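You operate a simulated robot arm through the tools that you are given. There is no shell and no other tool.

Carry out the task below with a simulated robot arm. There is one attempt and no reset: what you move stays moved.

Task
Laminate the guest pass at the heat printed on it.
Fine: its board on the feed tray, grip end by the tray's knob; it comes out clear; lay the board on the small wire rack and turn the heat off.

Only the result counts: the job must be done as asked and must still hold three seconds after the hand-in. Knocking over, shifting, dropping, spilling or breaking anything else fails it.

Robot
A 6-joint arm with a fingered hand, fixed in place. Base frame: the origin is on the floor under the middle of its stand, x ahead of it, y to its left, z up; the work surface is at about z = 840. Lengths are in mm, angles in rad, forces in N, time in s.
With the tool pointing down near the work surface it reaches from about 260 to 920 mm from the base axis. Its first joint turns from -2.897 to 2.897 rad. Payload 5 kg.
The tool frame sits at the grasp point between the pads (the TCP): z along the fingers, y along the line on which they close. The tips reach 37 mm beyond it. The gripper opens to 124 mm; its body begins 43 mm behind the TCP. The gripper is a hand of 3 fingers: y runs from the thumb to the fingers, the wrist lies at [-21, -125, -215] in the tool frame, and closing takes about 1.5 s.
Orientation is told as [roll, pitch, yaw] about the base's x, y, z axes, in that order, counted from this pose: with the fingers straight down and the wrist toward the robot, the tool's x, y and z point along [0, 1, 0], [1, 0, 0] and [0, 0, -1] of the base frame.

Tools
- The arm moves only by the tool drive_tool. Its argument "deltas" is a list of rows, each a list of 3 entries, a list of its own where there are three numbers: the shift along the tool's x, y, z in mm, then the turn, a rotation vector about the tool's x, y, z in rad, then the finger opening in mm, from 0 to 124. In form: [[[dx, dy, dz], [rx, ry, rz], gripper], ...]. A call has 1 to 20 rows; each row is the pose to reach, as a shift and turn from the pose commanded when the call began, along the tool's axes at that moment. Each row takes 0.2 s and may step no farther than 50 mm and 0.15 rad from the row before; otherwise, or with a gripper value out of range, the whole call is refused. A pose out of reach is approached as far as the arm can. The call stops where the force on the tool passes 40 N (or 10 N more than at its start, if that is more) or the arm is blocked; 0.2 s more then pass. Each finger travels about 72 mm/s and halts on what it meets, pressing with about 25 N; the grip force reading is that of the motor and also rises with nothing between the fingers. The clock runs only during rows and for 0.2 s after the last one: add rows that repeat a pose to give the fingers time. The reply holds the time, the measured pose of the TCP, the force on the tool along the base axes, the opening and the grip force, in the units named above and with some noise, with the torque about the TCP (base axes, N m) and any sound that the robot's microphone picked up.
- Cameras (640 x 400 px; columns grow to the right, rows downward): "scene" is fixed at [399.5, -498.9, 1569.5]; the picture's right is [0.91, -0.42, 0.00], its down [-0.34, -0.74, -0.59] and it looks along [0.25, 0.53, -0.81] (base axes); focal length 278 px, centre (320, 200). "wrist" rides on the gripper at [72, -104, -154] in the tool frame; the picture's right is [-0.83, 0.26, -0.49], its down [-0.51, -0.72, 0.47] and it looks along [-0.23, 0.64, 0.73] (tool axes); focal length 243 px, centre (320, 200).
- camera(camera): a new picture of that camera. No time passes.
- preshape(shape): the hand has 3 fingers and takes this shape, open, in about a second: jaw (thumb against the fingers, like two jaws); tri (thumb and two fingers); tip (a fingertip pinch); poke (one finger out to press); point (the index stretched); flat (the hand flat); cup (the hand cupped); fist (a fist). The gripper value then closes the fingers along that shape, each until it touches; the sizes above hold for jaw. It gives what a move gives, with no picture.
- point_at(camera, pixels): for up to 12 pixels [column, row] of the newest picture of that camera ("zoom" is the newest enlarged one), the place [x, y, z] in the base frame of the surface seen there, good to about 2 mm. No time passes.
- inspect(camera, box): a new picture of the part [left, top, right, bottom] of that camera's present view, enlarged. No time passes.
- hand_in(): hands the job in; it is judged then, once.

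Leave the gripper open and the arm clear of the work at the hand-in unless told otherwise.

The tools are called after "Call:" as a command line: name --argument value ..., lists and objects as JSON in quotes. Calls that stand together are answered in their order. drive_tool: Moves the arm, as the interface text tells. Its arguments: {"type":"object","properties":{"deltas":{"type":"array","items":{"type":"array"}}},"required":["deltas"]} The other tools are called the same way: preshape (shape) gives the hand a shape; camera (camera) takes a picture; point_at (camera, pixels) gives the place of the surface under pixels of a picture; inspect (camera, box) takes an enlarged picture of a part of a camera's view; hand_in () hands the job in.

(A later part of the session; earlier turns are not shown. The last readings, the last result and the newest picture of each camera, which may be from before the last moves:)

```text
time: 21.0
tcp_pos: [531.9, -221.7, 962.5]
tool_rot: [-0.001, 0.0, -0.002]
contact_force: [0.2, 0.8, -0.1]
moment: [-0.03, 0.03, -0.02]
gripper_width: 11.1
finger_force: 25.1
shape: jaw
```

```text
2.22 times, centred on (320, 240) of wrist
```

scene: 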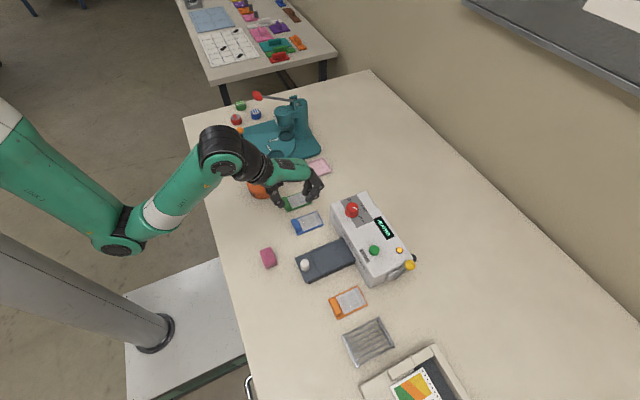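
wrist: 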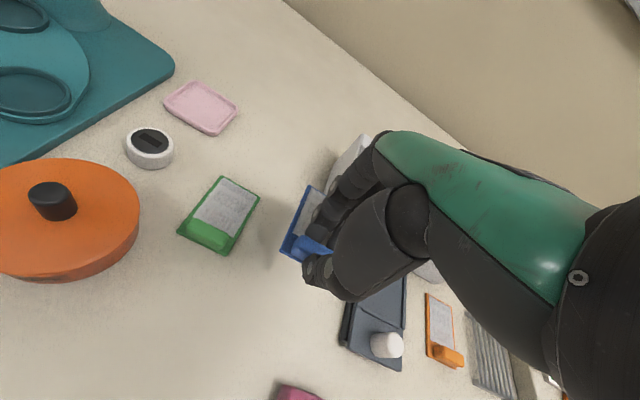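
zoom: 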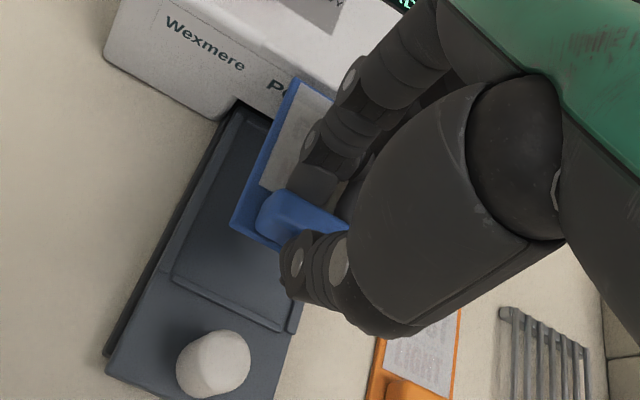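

The display now shows "READY". I'll verify the board's actual position over the well in this wrist zoom.

Call:
point_at --camera "zoom" --pixels '[[234, 222], [245, 195], [296, 82], [280, 115], [180, 265], [190, 240], [290, 325], [278, 320], [228, 150], [250, 306], [176, 272], [215, 360]]'

Call:
inspect --camera "scene" --box '[315, 225, 375, 275]'

```text
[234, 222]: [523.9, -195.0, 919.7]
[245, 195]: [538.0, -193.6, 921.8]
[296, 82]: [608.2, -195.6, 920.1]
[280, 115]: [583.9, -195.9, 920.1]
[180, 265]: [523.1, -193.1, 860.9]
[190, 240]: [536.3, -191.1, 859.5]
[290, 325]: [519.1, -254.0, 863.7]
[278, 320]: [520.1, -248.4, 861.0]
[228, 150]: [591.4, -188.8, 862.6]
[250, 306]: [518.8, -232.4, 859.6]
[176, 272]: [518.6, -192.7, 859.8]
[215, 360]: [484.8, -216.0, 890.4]
```

```text
8.00 times, centred on (345, 250) of scene
```

zoom: 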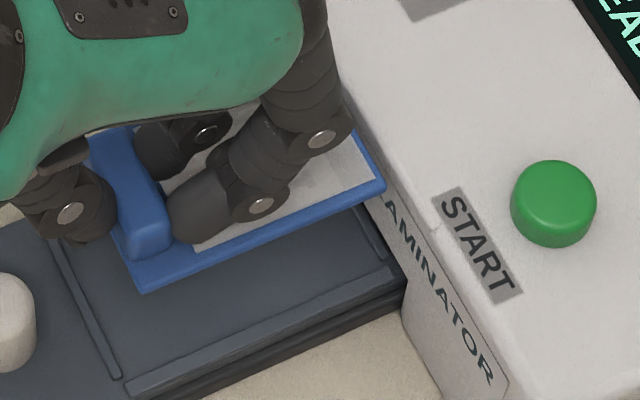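

Call:
point_at --camera "zoom" --pixels '[[145, 288], [380, 184], [250, 243], [130, 375], [395, 270], [260, 320], [270, 330], [120, 370], [75, 270], [385, 255], [365, 220], [140, 240]]'

```text
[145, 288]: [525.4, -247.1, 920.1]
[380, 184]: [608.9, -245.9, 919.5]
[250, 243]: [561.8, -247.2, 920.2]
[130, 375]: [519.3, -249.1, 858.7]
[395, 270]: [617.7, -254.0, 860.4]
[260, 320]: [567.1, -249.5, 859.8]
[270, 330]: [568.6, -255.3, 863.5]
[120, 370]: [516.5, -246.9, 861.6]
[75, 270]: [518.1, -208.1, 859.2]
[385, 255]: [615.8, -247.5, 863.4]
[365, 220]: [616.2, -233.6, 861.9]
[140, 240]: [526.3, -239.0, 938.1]
```

The board is centred over the well (x 523.5–610, y -194 to -247.4). I'll lower it 54 mm, to just about touching.

Call:
drive_tool --deltas '[[[0, 0, 20], [0, 0, 0], 4], [[0, 0, 40], [0, 0, 0], 4], [[0, 0, 48], [0, 0, 0], 4], [[0, 0, 52], [0, 0, 0], 4], [[0, 0, 54], [0, 0, 0], 4], [[0, 0, 54], [0, 0, 0], 4]]'

Call:
inspect --camera "wrist" --box '[240, 150, 400, 330]'

Call:
inspect --camera "scene" --box '[285, 215, 375, 285]'

```text
time: 22.4
tcp_pos: [530.2, -221.6, 907.2]
tool_rot: [0.001, 0.001, 0.0]
contact_force: [-0.6, 0.4, 0.3]
moment: [0.01, 0.02, 0.03]
gripper_width: 11.0
finger_force: 25.5
shape: jaw
```

```text
2.22 times, centred on (320, 240) of wrist
```

zoom: 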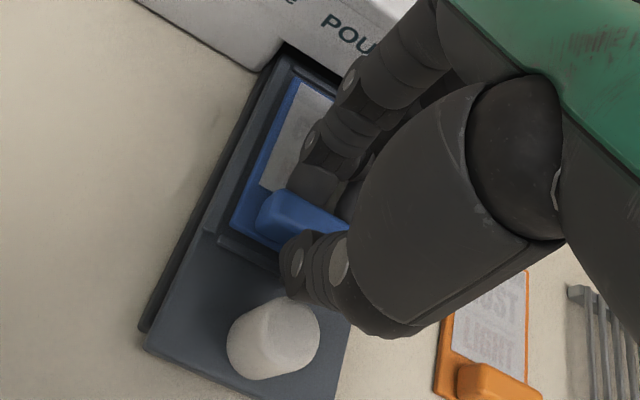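

```text
5.71 times, centred on (330, 250) of scene
```

zoom: 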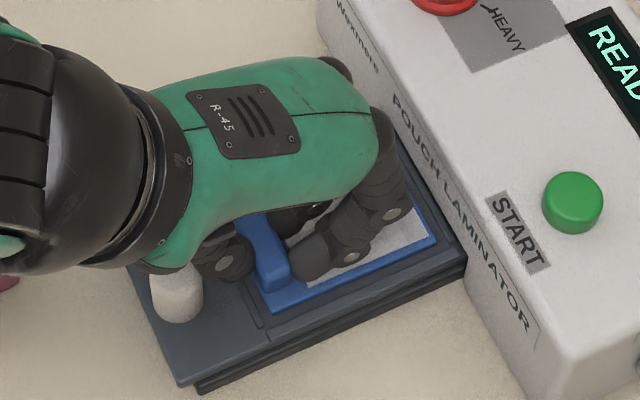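

There is no contact force yet and the board sits inside the rims. I'll lower in 1 mm steps until it touches.

Call:
drive_tool --deltas '[[[0, 0, 1], [0, 0, 0], 4], [[0, 0, 2], [0, 0, 0], 4], [[0, 0, 2], [0, 0, 0], 4]]'

Call:
inspect --camera "wrist" --box '[250, 180, 350, 330]'

```text
time: 23.2
tcp_pos: [531.7, -221.4, 906.7]
tool_rot: [-0.002, -0.003, 0.001]
contact_force: [-0.4, -1.7, 6.5]
moment: [-0.01, -0.07, -0.02]
gripper_width: 11.3
finger_force: 24.7
shape: jaw
```

```text
2.67 times, centred on (300, 255) of wrist
```

zoom: 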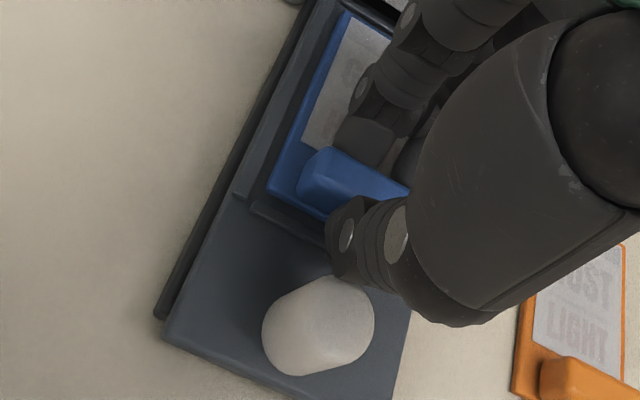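

The board touches the tray floor (6.5 N upward). Before opening, I'll check the gap between the thumb and the tray knob.

Call:
point_at --camera "zoom" --pixels '[[335, 265], [345, 278], [365, 283], [330, 245], [345, 235], [320, 285], [350, 290], [370, 310], [300, 295], [385, 285], [395, 240], [270, 330]]'

Call:
inspect --camera "scene" --box '[290, 235, 350, 285]'

```text
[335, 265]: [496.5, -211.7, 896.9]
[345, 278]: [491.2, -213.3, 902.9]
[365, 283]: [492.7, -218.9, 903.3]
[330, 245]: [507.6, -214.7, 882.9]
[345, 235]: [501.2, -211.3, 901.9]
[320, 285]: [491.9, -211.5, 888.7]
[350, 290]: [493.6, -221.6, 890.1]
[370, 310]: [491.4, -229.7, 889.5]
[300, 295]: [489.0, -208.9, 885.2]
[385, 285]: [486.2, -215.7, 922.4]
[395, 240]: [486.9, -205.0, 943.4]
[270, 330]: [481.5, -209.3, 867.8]
```

```text
8.00 times, centred on (320, 260) of scene
```

zoom: 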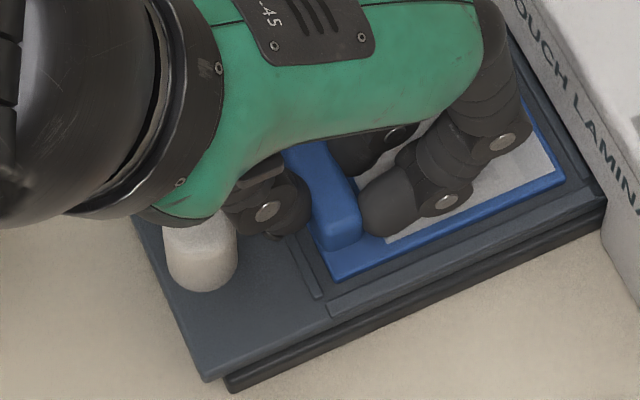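

The thumb clears the knob by about 5 mm at knob height. I'll open only a little (to 17 mm), then lift slightly and open more as the hand rises.

Call:
drive_tool --deltas '[[[0, 0, 0], [0, 0, 0], 13], [[0, 0, 0], [0, 0, 0], 15], [[0, 0, 0], [0, 0, 0], 17], [[0, 0, 0], [0, 0, 0], 17]]'

Call:
inspect --camera "wrist" --box '[250, 180, 350, 330]'

Call:
inspect --camera "scene" --box '[290, 235, 350, 285]'

```text
time: 24.2
tcp_pos: [529.9, -220.9, 905.4]
tool_rot: [0.001, -0.001, 0.001]
contact_force: [2.2, 0.2, 2.1]
moment: [0.03, -0.02, 0.0]
gripper_width: 16.8
finger_force: 0.1
shape: jaw
```

```text
2.67 times, centred on (300, 255) of wrist
```

zoom: 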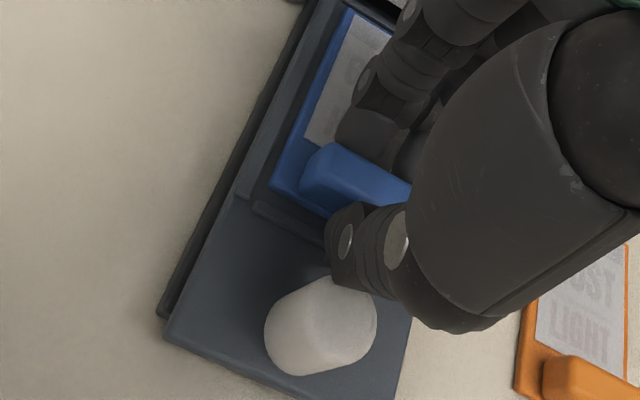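

```text
8.00 times, centred on (320, 260) of scene
```

zoom: 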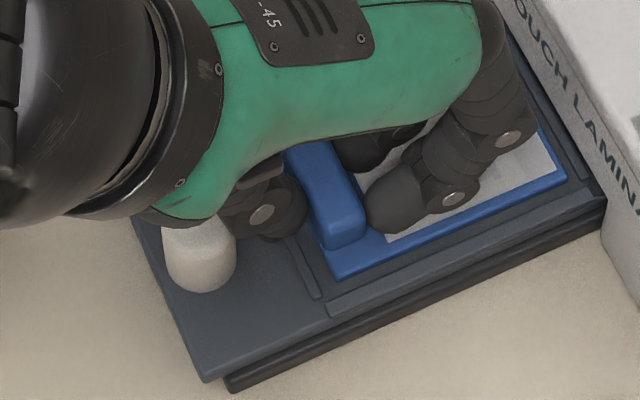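

The grip is released. I'll lift straight up, opening a bit more as I rise.

Call:
drive_tool --deltas '[[[0, 0, -4], [0, 0, 0], 17], [[0, 0, -10], [0, 0, 0], 18], [[0, 0, -20], [0, 0, 0], 22], [[0, 0, -40], [0, 0, 0], 30], [[0, 0, -80], [0, 0, 0], 40], [[0, 0, -120], [0, 0, 0], 40], [[0, 0, -120], [0, 0, 0], 40]]'

Call:
inspect --camera "scene" --box '[285, 200, 425, 300]'

Call:
camera --camera "wrist"

```text
time: 25.8
tcp_pos: [530.5, -219.5, 1029.1]
tool_rot: [0.0, 0.001, -0.001]
contact_force: [-0.3, 0.1, 0.9]
moment: [-0.04, 0.03, 0.0]
gripper_width: 39.5
finger_force: 0.1
shape: jaw
```

```text
4.00 times, centred on (355, 250) of scene
```

zoom: 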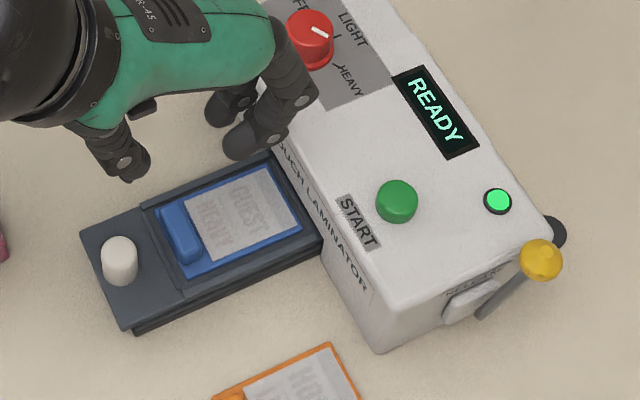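

```text
taken
```

wrist: 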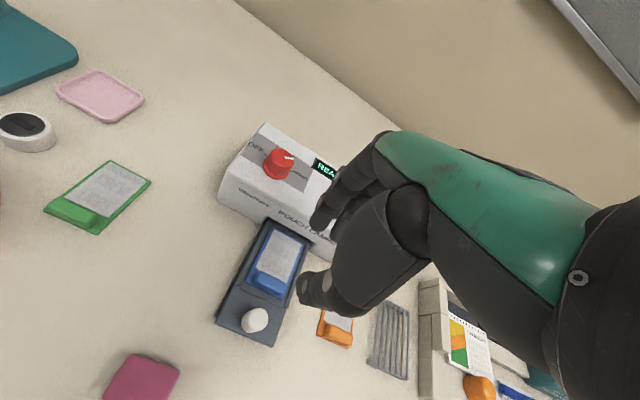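

The board sits in the well, the display says READY and the lamp is green. I'll look closely at the tray seating and the side lever before deciding how the machine feeds.

Call:
inspect --camera "scene" --box '[300, 230, 370, 285]'

Call:
inspect --camera "scene" --box '[375, 240, 425, 290]'

Call:
inspect --camera "wrist" --box '[210, 120, 350, 350]'

```text
7.27 times, centred on (335, 258) of scene
```

zoom: 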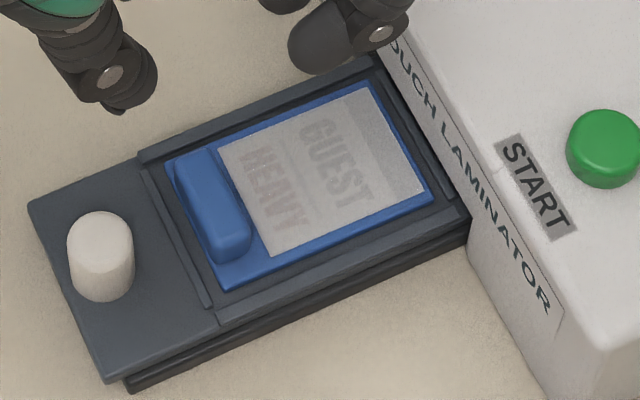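

```text
8.00 times, centred on (400, 265) of scene
```

zoom: 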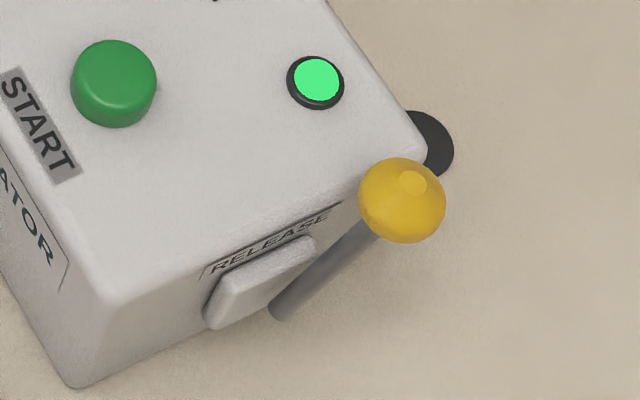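

```text
1.74 times, centred on (280, 235) of wrist
```

zoom: 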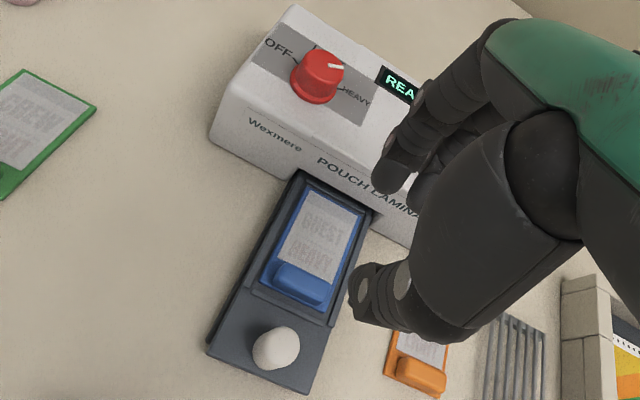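

The board lies flat inside the well with its grip by the knob. The knob suggests the tray slides by hand, so I'll grasp the knob from its sides (along y) and try pushing gently. First I'll measure the knob accurately.

Call:
inspect --camera "scene" --box '[295, 250, 325, 280]'

```text
13.33 times, centred on (310, 265) of scene
```

zoom: 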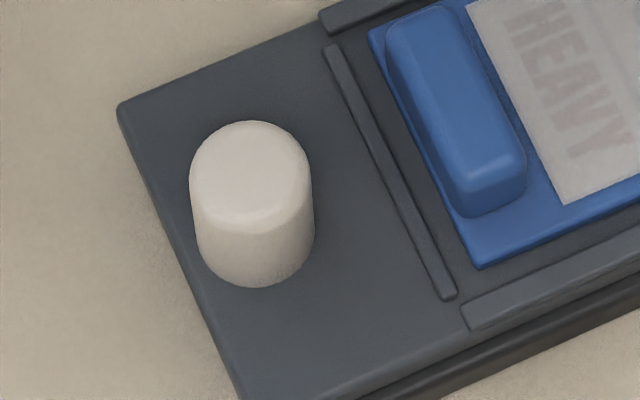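

Call:
point_at --camera "zoom" --pixels '[[250, 172], [200, 175], [300, 175], [250, 130], [250, 215], [210, 195], [290, 195], [255, 285], [200, 240], [313, 235], [420, 80], [480, 180]]'

```text
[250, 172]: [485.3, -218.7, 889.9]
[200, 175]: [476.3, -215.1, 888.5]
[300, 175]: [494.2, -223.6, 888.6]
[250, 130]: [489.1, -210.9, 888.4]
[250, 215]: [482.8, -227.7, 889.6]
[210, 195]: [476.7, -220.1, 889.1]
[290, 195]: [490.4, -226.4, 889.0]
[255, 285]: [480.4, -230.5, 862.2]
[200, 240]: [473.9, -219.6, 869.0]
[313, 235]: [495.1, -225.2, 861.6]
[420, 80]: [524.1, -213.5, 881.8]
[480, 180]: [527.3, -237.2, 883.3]
```

The knob centre is at about (485.5, -219), its top at z≈889.5, and its radius about 11 mm. I'll move above it while turning the hand to yaw -1.57 so the jaws close along y.

Call:
drive_tool --deltas '[[[0, -3, 0], [0, 0, 0.1], 45], [[0, -6, 0], [0, 0, 0.2], 50], [[0, -9, 0], [0, 0, 0.3], 55], [[0, -12, 0], [0, 0, 0.4], 60], [[0, -15, 0], [0, 0, 0.5], 60], [[0, -18, 2], [0, 0, 0.6], 60], [[0, -21, 4], [0, 0, 0.7], 60], [[0, -24, 6], [0, 0, 0.8], 60], [[0, -27, 8], [0, 0, 0.9], 60], [[0, -30, 10], [0, 0, 1.0], 60], [[0, -33, 13], [0, 0, 1.1], 60], [[0, -36, 16], [0, 0, 1.2], 60], [[0, -39, 19], [0, 0, 1.3], 60], [[0, -42, 22], [0, 0, 1.4], 60], [[0, -44, 26], [0, 0, 1.5], 60], [[0, -45, 29], [0, 0, 1.571], 60], [[0, -45, 29], [0, 0, 1.571], 60]]'

Call:
camera --camera "wrist"

Call:
inspect --camera "scene" --box '[260, 170, 430, 300]'

```text
time: 29.4
tcp_pos: [484.7, -219.6, 997.1]
tool_rot: [0.002, -0.001, -1.573]
contact_force: [-0.2, 0.8, 0.0]
moment: [0.0, 0.03, -0.02]
gripper_width: 59.5
finger_force: 0.1
shape: jaw
```

```text
taken
```

wrist: 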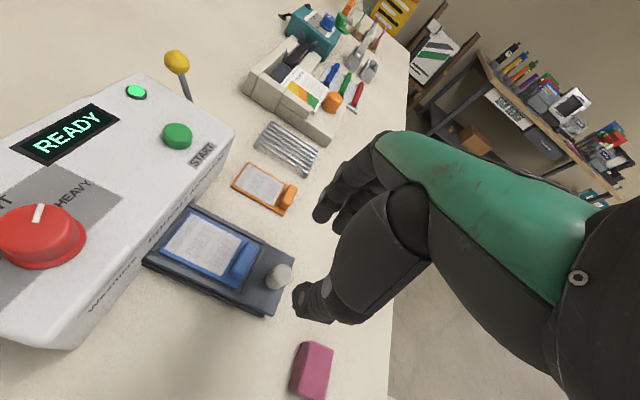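

```text
3.08 times, centred on (345, 235) of scene
```

zoom: 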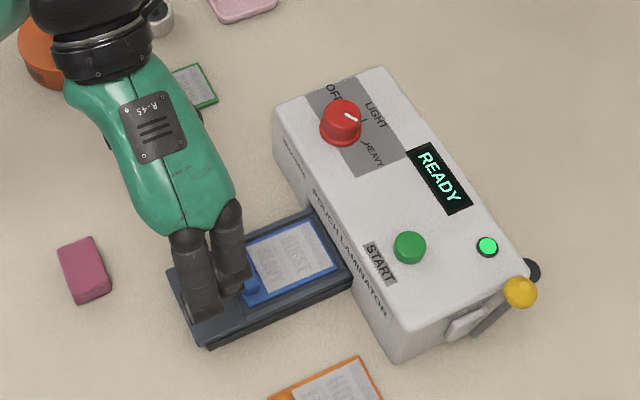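

The hand is above the knob. I'll lower so the tips sit just above the tray (TCP z≈904) with fingers at 60 mm and check.

Call:
drive_tool --deltas '[[[0.5, 0, 30], [0, 0, 0], 60], [[0.5, 0, 60], [0, 0, 0], 60], [[0.5, 0, 82], [0, 0, 0], 60], [[0.5, 0, 93], [0, 0, 0], 60], [[0.5, 0, 93], [0, 0, 0], 60]]'

Call:
camera --camera "wrist"

Call:
inspect --camera "scene" --box '[280, 220, 380, 300]'

```text
time: 30.6
tcp_pos: [486.9, -220.0, 902.6]
tool_rot: [0.0, -0.001, -1.571]
contact_force: [-0.2, -0.7, 1.3]
moment: [0.01, 0.02, 0.02]
gripper_width: 59.6
finger_force: 0.0
shape: jaw
```

```text
taken
```

wrist: 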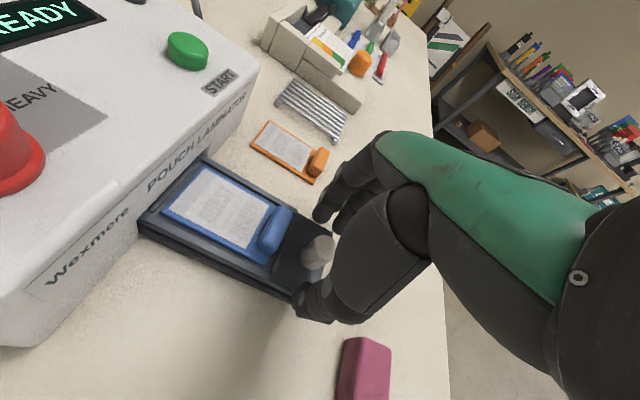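

```text
5.00 times, centred on (330, 260) of scene
```

zoom: 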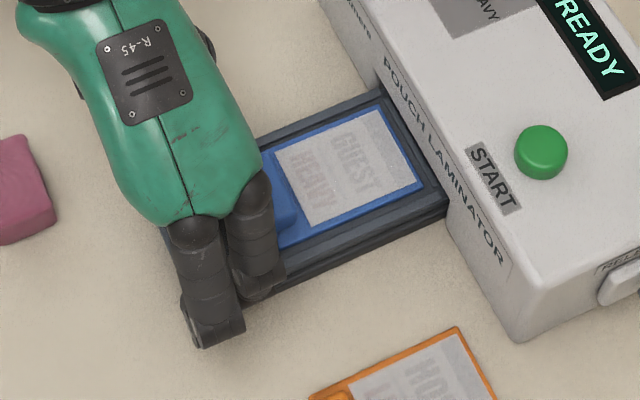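

The knob lies between thumb and fingers with no contact on the board. I'll close on it.

Call:
drive_tool --deltas '[[[0, 0, 0], [0, 0, 0], 50], [[0, 0, 0], [0, 0, 0], 38], [[0, 0, 0], [0, 0, 0], 26], [[0, 0, 0], [0, 0, 0], 16], [[0, 0, 0], [0, 0, 0], 10], [[0, 0, 0], [0, 0, 0], 10]]'

Call:
inspect --camera "wrist" --box '[120, 130, 400, 330]'

```text
time: 32.0
tcp_pos: [487.3, -219.1, 901.7]
tool_rot: [0.001, 0.001, -1.571]
contact_force: [1.2, 1.7, -1.5]
moment: [0.06, -0.05, -0.03]
gripper_width: 13.8
finger_force: 25.0
shape: jaw
```

```text
2.00 times, centred on (260, 230) of wrist
```

zoom: 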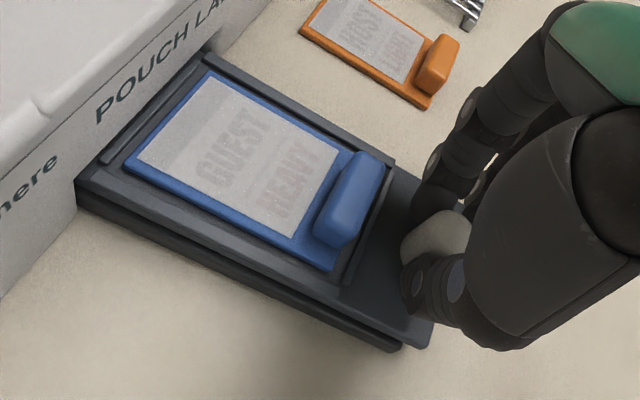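

The knob is gripped. In this pose tool x is base +x, so I'll push gently 5 mm in and read the force.

Call:
drive_tool --deltas '[[[2, 0, 0], [0, 0, 0], 10], [[5, 0, 0], [0, 0, 0], 10], [[5, 0, 0], [0, 0, 0], 10]]'

Call:
inspect --camera "wrist" --box '[120, 130, 400, 330]'

```text
time: 32.8
tcp_pos: [491.3, -219.3, 902.5]
tool_rot: [0.002, 0.0, -1.571]
contact_force: [0.2, -0.1, -0.1]
moment: [0.01, 0.03, -0.01]
gripper_width: 13.6
finger_force: 24.8
shape: jaw
```

```text
2.00 times, centred on (260, 230) of wrist
```

zoom: 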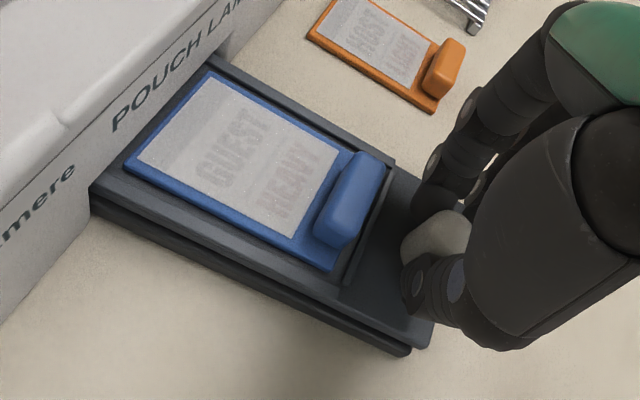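

The tray slides in freely. I'll keep pushing in small steps (40 mm more), monitoring force.

Call:
drive_tool --deltas '[[[5, 0, 0], [0, 0, 0], 10], [[10, 0, 0], [0, 0, 0], 10], [[15, 0, 0], [0, 0, 0], 10], [[20, 0, 0], [0, 0, 0], 10], [[25, 0, 0], [0, 0, 0], 10], [[30, 0, 0], [0, 0, 0], 10], [[35, 0, 0], [0, 0, 0], 10], [[40, 0, 0], [0, 0, 0], 10], [[40, 0, 0], [0, 0, 0], 10]]'

Call:
inspect --camera "wrist" --box '[120, 130, 400, 330]'

Call:
inspect --camera "scene" --box '[280, 180, 430, 300]'

```text
time: 34.8
tcp_pos: [530.8, -218.7, 902.1]
tool_rot: [-0.001, 0.001, -1.571]
contact_force: [-0.6, 2.3, -12.3]
moment: [0.02, 0.02, -0.01]
gripper_width: 13.3
finger_force: 24.9
shape: jaw
```

```text
2.00 times, centred on (260, 230) of wrist
```

zoom: 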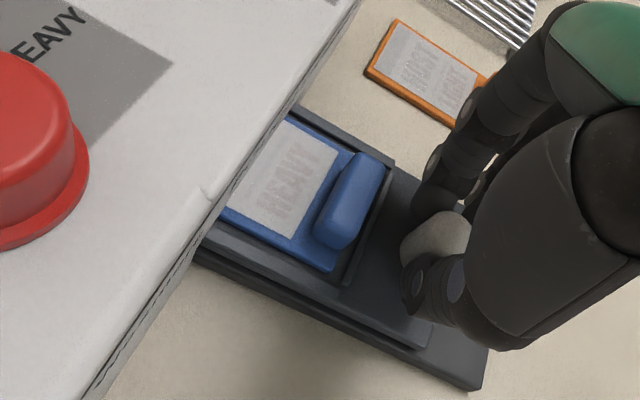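

```text
3.33 times, centred on (355, 240) of scene
```

zoom: 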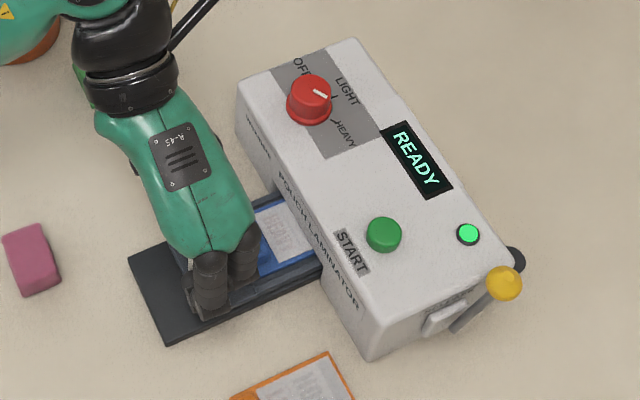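

The tray is sliding in, with the grip about to reach the machine front. There's a 12 N downward load, so I'll lower the command by 0.5 mm and continue slowly while watching force.

Call:
drive_tool --deltas '[[[3, 0, 0.5], [0, 0, 0], 10], [[6, 0, 0.5], [0, 0, 0], 10], [[9, 0, 0.5], [0, 0, 0], 10], [[12, 0, 0.5], [0, 0, 0], 10], [[15, 0, 0.5], [0, 0, 0], 10], [[15, 0, 0.5], [0, 0, 0], 10]]'

Call:
inspect --camera "wrist" --box '[120, 130, 400, 330]'

Call:
inspect --camera "scene" --box '[280, 180, 430, 300]'

```text
time: 36.2
tcp_pos: [547.0, -220.7, 901.7]
tool_rot: [0.002, 0.001, -1.572]
contact_force: [0.3, 9.0, 0.8]
moment: [0.27, -0.05, -0.04]
gripper_width: 13.4
finger_force: 24.8
shape: jaw
```

```text
2.00 times, centred on (260, 230) of wrist
```

zoom: 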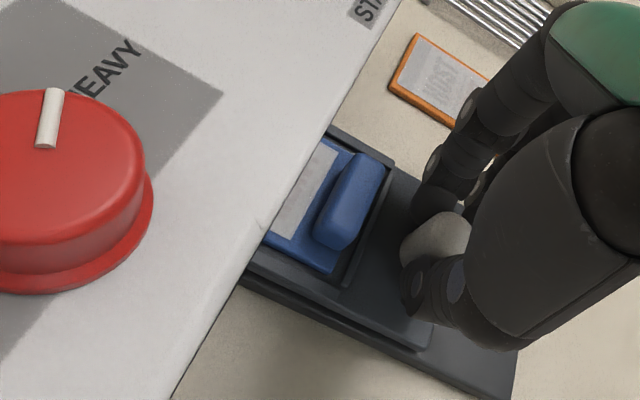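

```text
3.33 times, centred on (355, 240) of scene
```

zoom: 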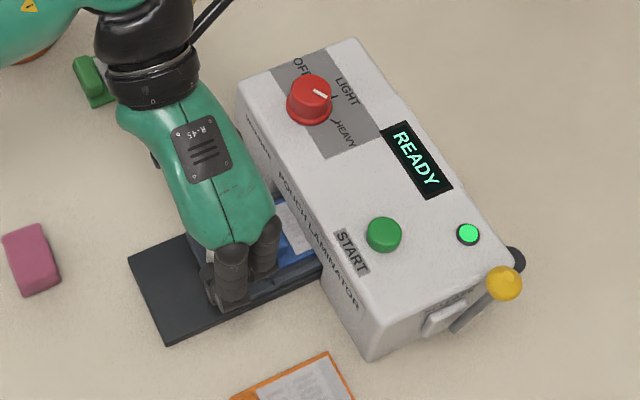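

The tray has moved 60 mm in, with no resistance in x. I'll continue another 15 mm in 3 mm steps.

Call:
drive_tool --deltas '[[[3, 0, 0], [0, 0, 0], 10], [[6, 0, 0], [0, 0, 0], 10], [[9, 0, 0], [0, 0, 0], 10], [[12, 0, 0], [0, 0, 0], 10], [[15, 0, 0], [0, 0, 0], 10], [[15, 0, 0], [0, 0, 0], 10]]'

Call:
inspect --camera "wrist" --box '[120, 130, 400, 330]'

Call:
inspect --camera "scene" --box '[280, 180, 430, 300]'

```text
time: 37.6
tcp_pos: [557.8, -220.0, 901.2]
tool_rot: [-0.004, 0.0, -1.571]
contact_force: [-27.3, 7.7, 6.7]
moment: [0.2, 0.78, -0.21]
gripper_width: 13.3
finger_force: 25.2
shape: jaw
```

```text
2.00 times, centred on (260, 230) of wrist
```

zoom: 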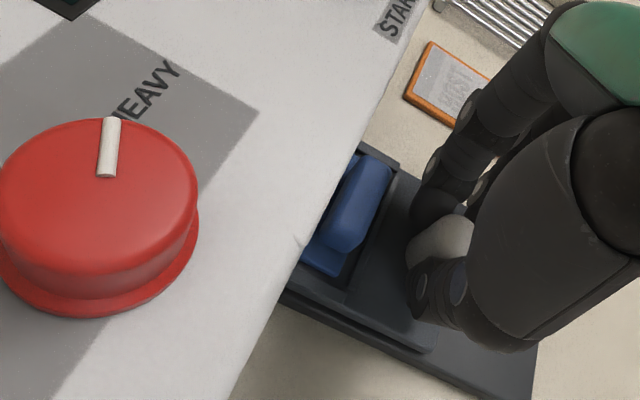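

```text
3.33 times, centred on (355, 240) of scene
```

zoom: 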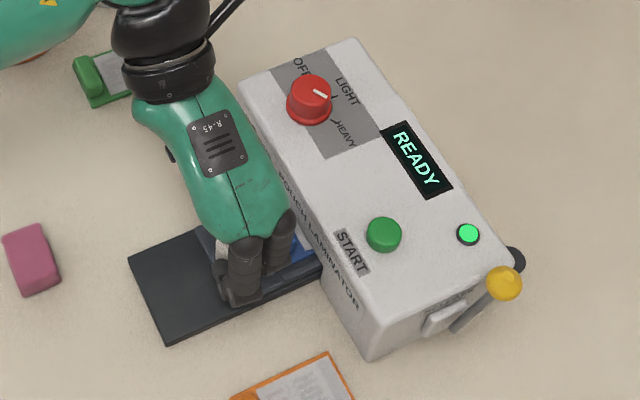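

The tray met its stop at about 71 mm of travel (27 N), with the board's grip just outside the machine front. I'll relax the push, open the fingers and rise.

Call:
drive_tool --deltas '[[[-2, 0, 0], [0, 0, 0], 10], [[-4, 0, 0], [0, 0, 0], 10], [[-4, 0, 0], [0, 0, 0], 10]]'

Call:
inspect --camera "scene" --box '[280, 180, 430, 300]'

```text
time: 38.4
tcp_pos: [557.2, -220.2, 902.5]
tool_rot: [-0.002, 0.002, -1.569]
contact_force: [-4.9, 8.0, -9.6]
moment: [0.22, 0.11, -0.02]
gripper_width: 13.5
finger_force: 24.8
shape: jaw
```

```text
3.33 times, centred on (355, 240) of scene
```

zoom: 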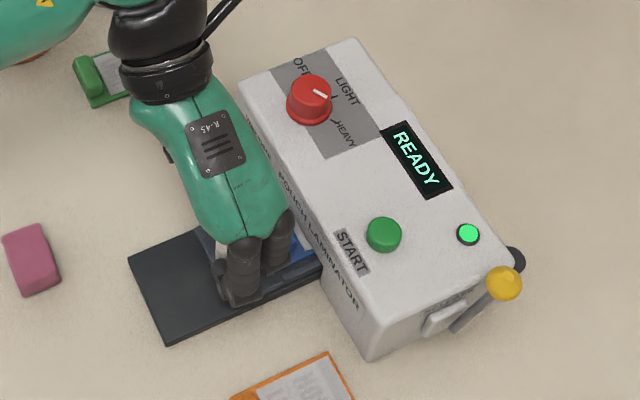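

The load is down to a few newtons. I'll open the fingers and rise straight up.

Call:
drive_tool --deltas '[[[0, 0, 0], [0, 0, 0], 25], [[0, 0, 0], [0, 0, 0], 38], [[0, 0, 0], [0, 0, 0], 45], [[0, 0, -15], [0, 0, 0], 45], [[0, 0, -45], [0, 0, 0], 45], [[0, 0, -85], [0, 0, 0], 45], [[0, 0, -120], [0, 0, 0], 45]]'

Call:
camera --camera "wrist"

Call:
inspect --camera "scene" --box '[280, 180, 430, 300]'

```text
time: 40.0
tcp_pos: [557.5, -219.1, 1023.2]
tool_rot: [-0.002, 0.001, -1.571]
contact_force: [-0.1, 0.2, -0.6]
moment: [-0.06, 0.03, -0.03]
gripper_width: 44.6
finger_force: 0.1
shape: jaw
```

```text
taken
```

wrist: 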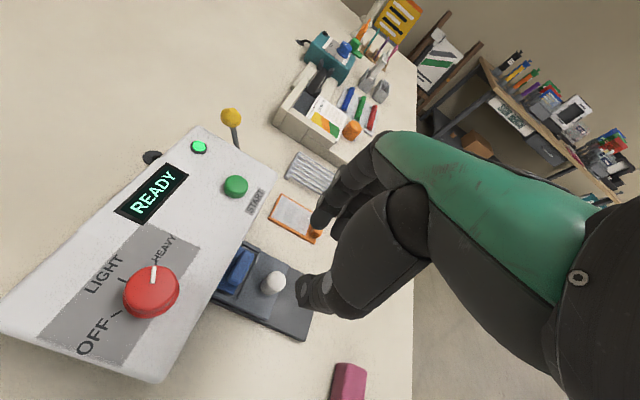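

```text
3.33 times, centred on (355, 240) of scene
```

zoom: 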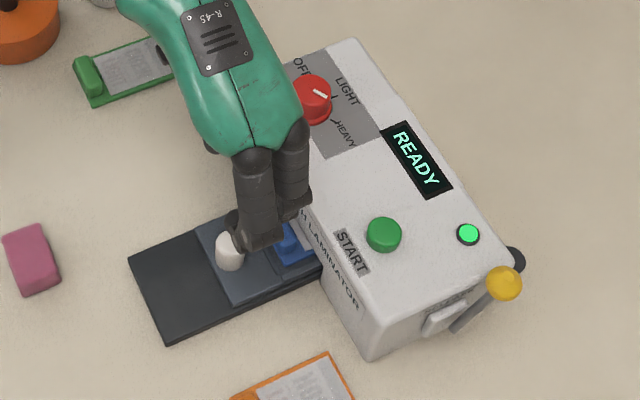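

The tray stayed in and the display reads READY. I'll form the "poke" hand shape here, clear of everything, and see where the fingertip is.

Call:
preshape --shape "poke"

Call:
camera --camera "wrist"

Call:
inspect --camera "scene" --box '[280, 180, 430, 300]'

```text
time: 40.9
tcp_pos: [556.6, -220.2, 1021.6]
tool_rot: [0.002, -0.001, -1.57]
contact_force: [0.3, 0.7, 0.2]
moment: [-0.01, 0.0, -0.01]
gripper_width: 0.5
finger_force: 0.0
shape: poke
```

```text
taken
```

wrist: 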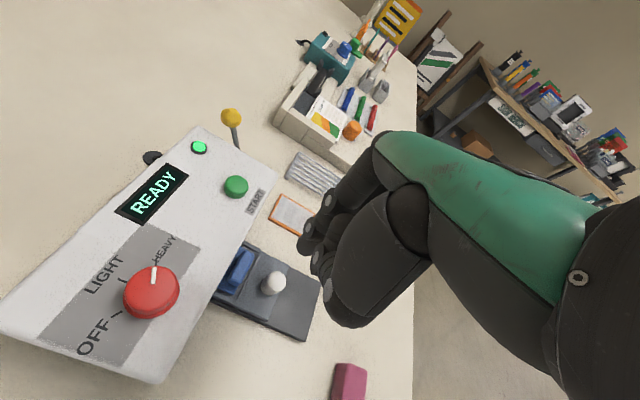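

```text
3.33 times, centred on (355, 240) of scene
```

zoom: 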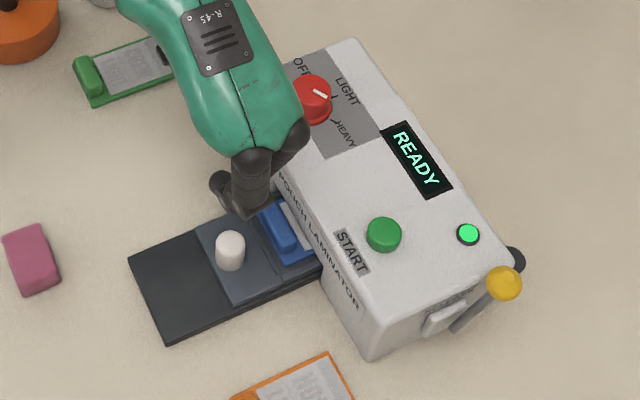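

Call:
inspect --camera "wrist" --box '[270, 150, 430, 340]'

Call:
inspect --camera "scene" --box '[325, 200, 385, 255]'

```text
2.11 times, centred on (350, 245) of wrist
```

zoom: 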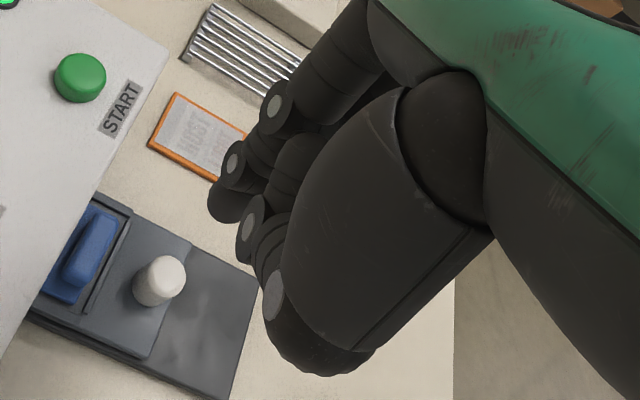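

```text
7.27 times, centred on (355, 228) of scene
```

zoom: 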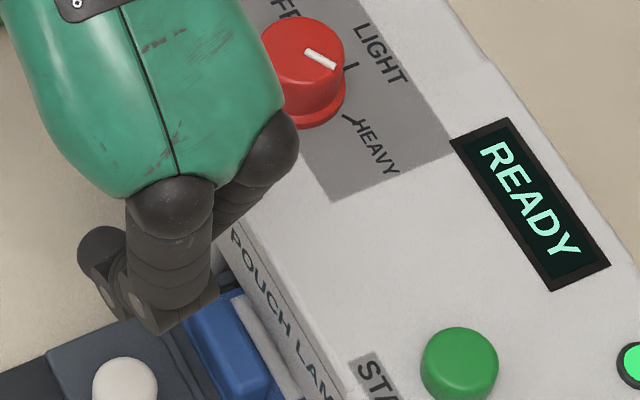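

Call:
inspect --camera "wrist" --box '[290, 190, 350, 300]'

Call:
point_at --camera "wrist" --pixels '[[301, 250], [305, 253], [300, 243], [303, 235], [312, 262], [313, 272], [310, 240], [325, 285], [315, 252], [320, 240], [325, 225], [308, 254]]'

```text
3.64 times, centred on (320, 245) of wrist
```

zoom: 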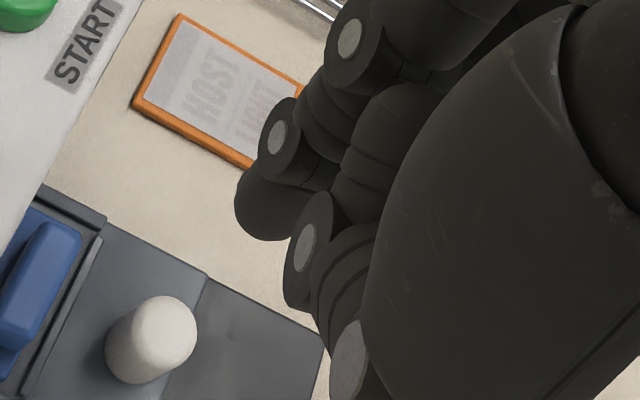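

```text
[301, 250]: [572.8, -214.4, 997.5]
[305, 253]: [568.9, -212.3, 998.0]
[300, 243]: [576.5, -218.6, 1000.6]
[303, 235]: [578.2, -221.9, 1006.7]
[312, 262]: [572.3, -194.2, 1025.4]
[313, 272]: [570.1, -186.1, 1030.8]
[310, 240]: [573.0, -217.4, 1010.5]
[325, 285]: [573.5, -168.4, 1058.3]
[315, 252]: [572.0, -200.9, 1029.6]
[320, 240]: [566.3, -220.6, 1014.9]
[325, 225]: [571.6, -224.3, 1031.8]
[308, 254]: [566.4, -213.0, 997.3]
```

The extended fingertip is offset about +12 mm in tool x from the TCP and about 30 mm below. I'll move so this tip is above START at (650.5, -280), staying high.

Call:
drive_tool --deltas '[[[21, 15, 3], [0, 0, 0], 0], [[42, 31, 6], [0, 0, 0], 0], [[63, 46, 10], [0, 0, 0], 0], [[82, 61.5, 12], [0, 0, 0], 0], [[82, 61.5, 12], [0, 0, 0], 0]]'

Call:
camera --camera "wrist"

Call:
inspect --camera "scene" --box '[330, 190, 430, 290]'

```text
time: 42.1
tcp_pos: [638.9, -280.7, 1010.1]
tool_rot: [-0.002, 0.0, -1.572]
contact_force: [-1.0, -0.1, -0.3]
moment: [-0.01, 0.01, 0.0]
gripper_width: 0.0
finger_force: 25.4
shape: jaw
```

```text
taken
```

wrist: 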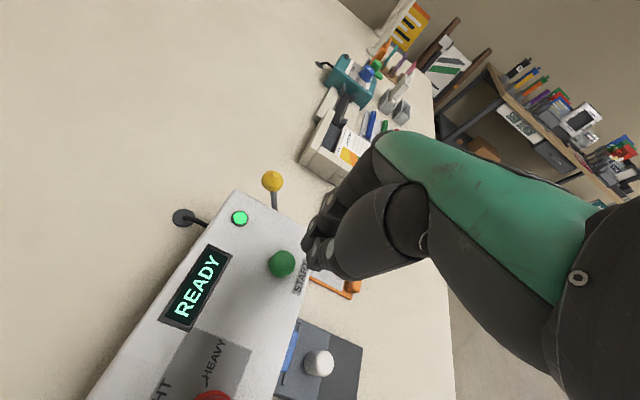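

```text
4.00 times, centred on (380, 240) of scene
```

zoom: 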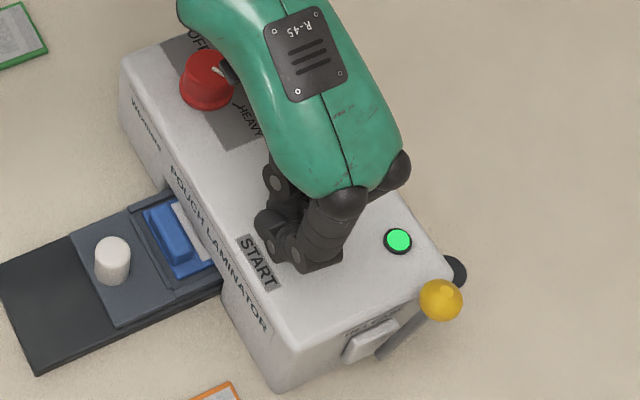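

The hand reverted to a closed jaw. I'll inspect where the closed tips are.

Call:
inspect --camera "wrist" --box '[260, 200, 360, 300]'

Call:
point_at --camera "zoom" --pixels '[[300, 170], [310, 200], [280, 180], [290, 210], [310, 240], [330, 260], [350, 200], [140, 230], [140, 260], [100, 240], [180, 240], [300, 140]]'

```text
4.00 times, centred on (310, 250) of wrist
```

zoom: 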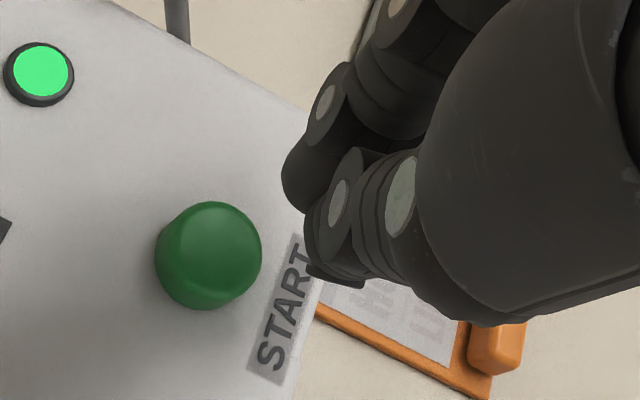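

```text
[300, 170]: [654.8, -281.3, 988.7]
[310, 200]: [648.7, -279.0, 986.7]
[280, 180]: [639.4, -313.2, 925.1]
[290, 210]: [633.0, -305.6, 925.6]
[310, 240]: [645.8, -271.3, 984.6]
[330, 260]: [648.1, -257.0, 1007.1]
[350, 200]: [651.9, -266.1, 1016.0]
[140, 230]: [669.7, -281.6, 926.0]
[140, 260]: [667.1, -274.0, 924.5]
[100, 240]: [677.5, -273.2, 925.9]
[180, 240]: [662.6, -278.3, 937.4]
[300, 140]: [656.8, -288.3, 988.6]
```

The closed tips sit around the TCP. I'll shift +12 mm in x so the tips are over the START button, then lower to z≈980.

Call:
drive_tool --deltas '[[[12, -0.5, 0], [0, 0, 0], 0], [[12, -0.5, 15], [0, 0, 0], 0], [[12, -0.5, 26], [0, 0, 0], 0], [[12, -0.5, 30], [0, 0, 0], 0], [[12, -0.5, 30], [0, 0, 0], 0]]'

Call:
inspect --camera "wrist" --box '[260, 200, 360, 300]'

Call:
inspect --camera "scene" --box '[330, 190, 430, 290]'

```text
time: 43.3
tcp_pos: [649.6, -281.8, 981.2]
tool_rot: [0.0, -0.001, -1.571]
contact_force: [-0.3, -0.4, -0.2]
moment: [0.03, -0.01, 0.01]
gripper_width: 0.1
finger_force: 24.6
shape: jaw
```

```text
4.00 times, centred on (310, 250) of wrist
```

zoom: 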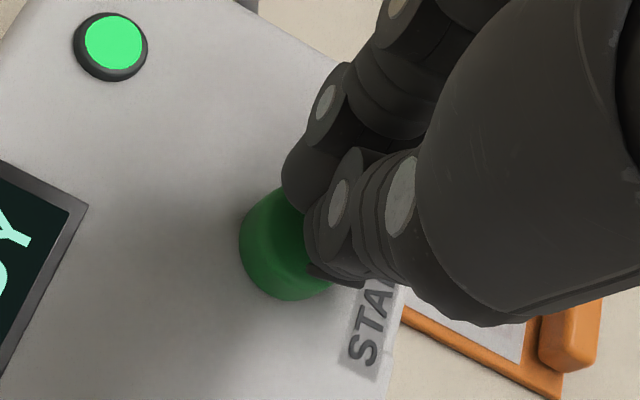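

```text
4.00 times, centred on (380, 240) of scene
```

zoom: 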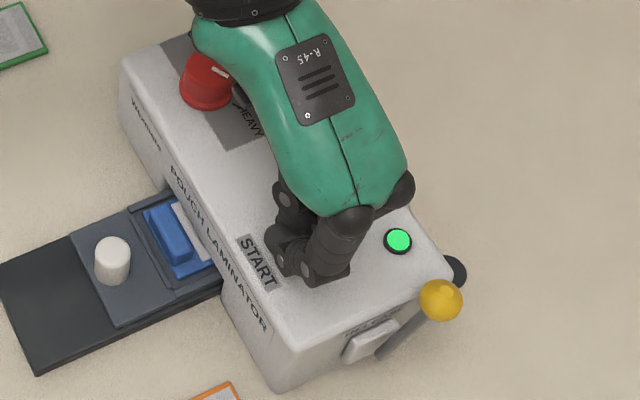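

The tips are just above the button. I'll press down in small steps and watch the force and display.

Call:
drive_tool --deltas '[[[1, 0, 3], [0, 0, 0], 0], [[1, 0, 5], [0, 0, 0], 0], [[1, 0, 7], [0, 0, 0], 0], [[1, 0, 8], [0, 0, 0], 0]]'

Call:
inspect --camera "scene" --box '[330, 190, 430, 290]'

Call:
inspect --camera "wrist" --box '[200, 180, 360, 320]'

```text
time: 44.3
tcp_pos: [649.4, -281.8, 973.7]
tool_rot: [-0.001, -0.001, -1.572]
contact_force: [0.3, -0.8, 1.3]
moment: [0.02, -0.01, 0.01]
gripper_width: 0.0
finger_force: 24.9
shape: jaw
heard: click
```

```text
4.00 times, centred on (380, 240) of scene
```

zoom: 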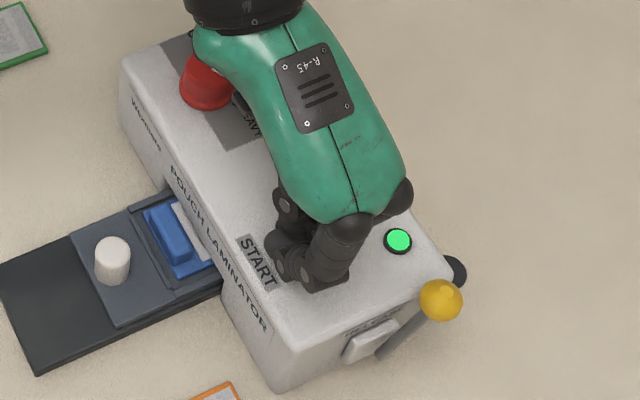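

```text
2.86 times, centred on (280, 250) of wrist
```

zoom: 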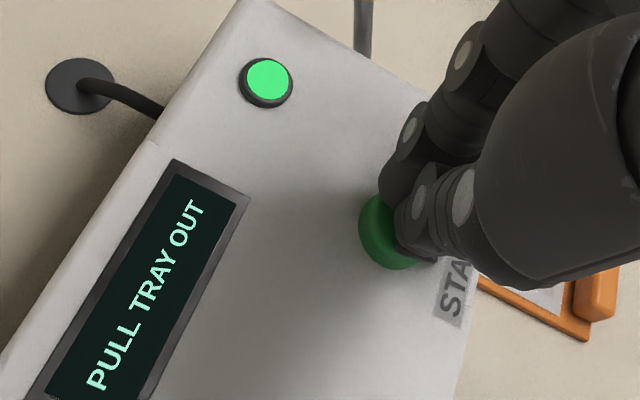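

It clicked, and the display now says "PULL TRAY OUT". The machine wants to draw the tray in itself, so I need to pull the tray back out and then press START. I'll lift, open, and return above the knob at about (557, -219.5).

Call:
drive_tool --deltas '[[[0, 0, -15], [0, 0, 0], 0], [[0, 0, -45], [0, 0, 0], 0], [[-20, -15, -50], [0, 0, 0], 20], [[-45, -31, -50], [0, 0, 0], 40], [[-70, -46, -50], [0, 0, 0], 50], [[-93.5, -61.5, -45], [0, 0, 0], 50], [[-93.5, -61.5, -45], [0, 0, 0], 50]]'

Call:
camera --camera "wrist"

Call:
inspect --camera "scene" --box '[280, 190, 430, 300]'

```text
time: 45.9
tcp_pos: [554.6, -218.5, 1018.0]
tool_rot: [-0.001, 0.0, -1.571]
contact_force: [0.7, 1.2, -1.0]
moment: [0.01, -0.01, 0.01]
gripper_width: 47.5
finger_force: 0.1
shape: jaw
```

```text
taken
```

wrist: 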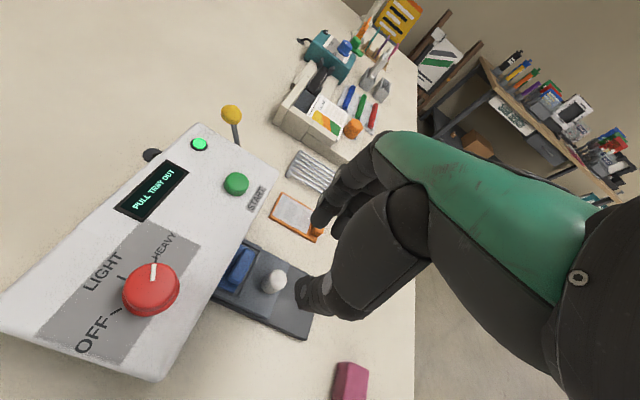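

```text
3.64 times, centred on (355, 245) of scene
```

zoom: 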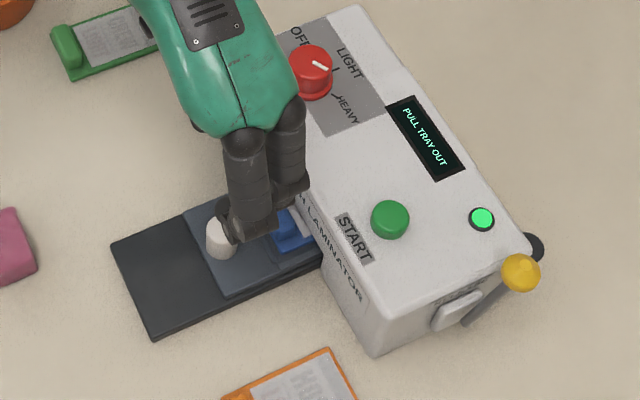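

I'll measure the knob's present position from the wrist view around pixel (274, 280).

Call:
point_at --camera "wrist" --pixels '[[274, 278], [266, 278], [282, 278], [274, 272], [274, 284], [270, 274], [280, 284]]'

```text
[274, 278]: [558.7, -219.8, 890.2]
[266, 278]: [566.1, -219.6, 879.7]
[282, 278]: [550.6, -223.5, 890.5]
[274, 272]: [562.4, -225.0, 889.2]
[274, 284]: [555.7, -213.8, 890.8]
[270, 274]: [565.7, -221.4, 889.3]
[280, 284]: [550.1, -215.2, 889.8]
```

The knob centre is at about (557, -219). I'll lower around it and grip.

Call:
drive_tool --deltas '[[[1, 0.5, 40], [0, 0, 0], 50], [[1, 0.5, 80], [0, 0, 0], 50], [[1, 0.5, 105], [0, 0, 0], 50], [[1, 0.5, 114], [0, 0, 0], 50], [[1, 0.5, 114], [0, 0, 0], 40], [[1, 0.5, 114], [0, 0, 0], 28], [[1, 0.5, 114], [0, 0, 0], 18], [[1, 0.5, 114], [0, 0, 0], 10], [[1, 0.5, 114], [0, 0, 0], 10]]'

Call:
inspect --camera "wrist" --box '[120, 130, 400, 330]'

```text
time: 47.9
tcp_pos: [559.4, -222.3, 903.8]
tool_rot: [0.001, -0.001, -1.57]
contact_force: [-0.3, 5.9, 3.6]
moment: [0.17, -0.01, -0.06]
gripper_width: 11.0
finger_force: 0.0
shape: tri
```

```text
2.00 times, centred on (260, 230) of wrist
```

zoom: 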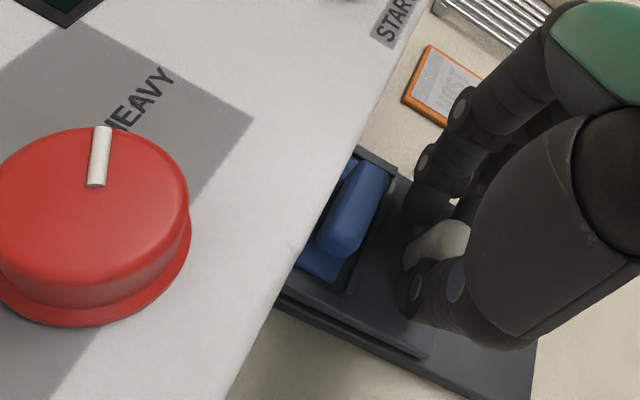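

The reading says "tri" with zero grip force. I'll close a little further and see whether the grip takes.

Call:
drive_tool --deltas '[[[0, 0, 0], [0, 0, 0], 6], [[0, 0, 0], [0, 0, 0], 4], [[0, 0, 0], [0, 0, 0], 4], [[0, 0, 0], [0, 0, 0], 4]]'

Call:
inspect --camera "wrist" --box '[240, 160, 400, 330]'

```text
time: 48.9
tcp_pos: [558.5, -222.0, 902.7]
tool_rot: [0.0, -0.001, -1.571]
contact_force: [0.9, 7.6, -1.8]
moment: [0.25, 0.0, 0.01]
gripper_width: 8.9
finger_force: 25.4
shape: tri
```

```text
2.35 times, centred on (320, 245) of wrist
```

zoom: 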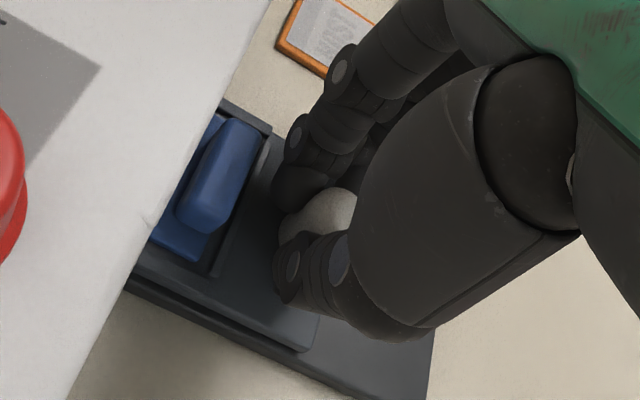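

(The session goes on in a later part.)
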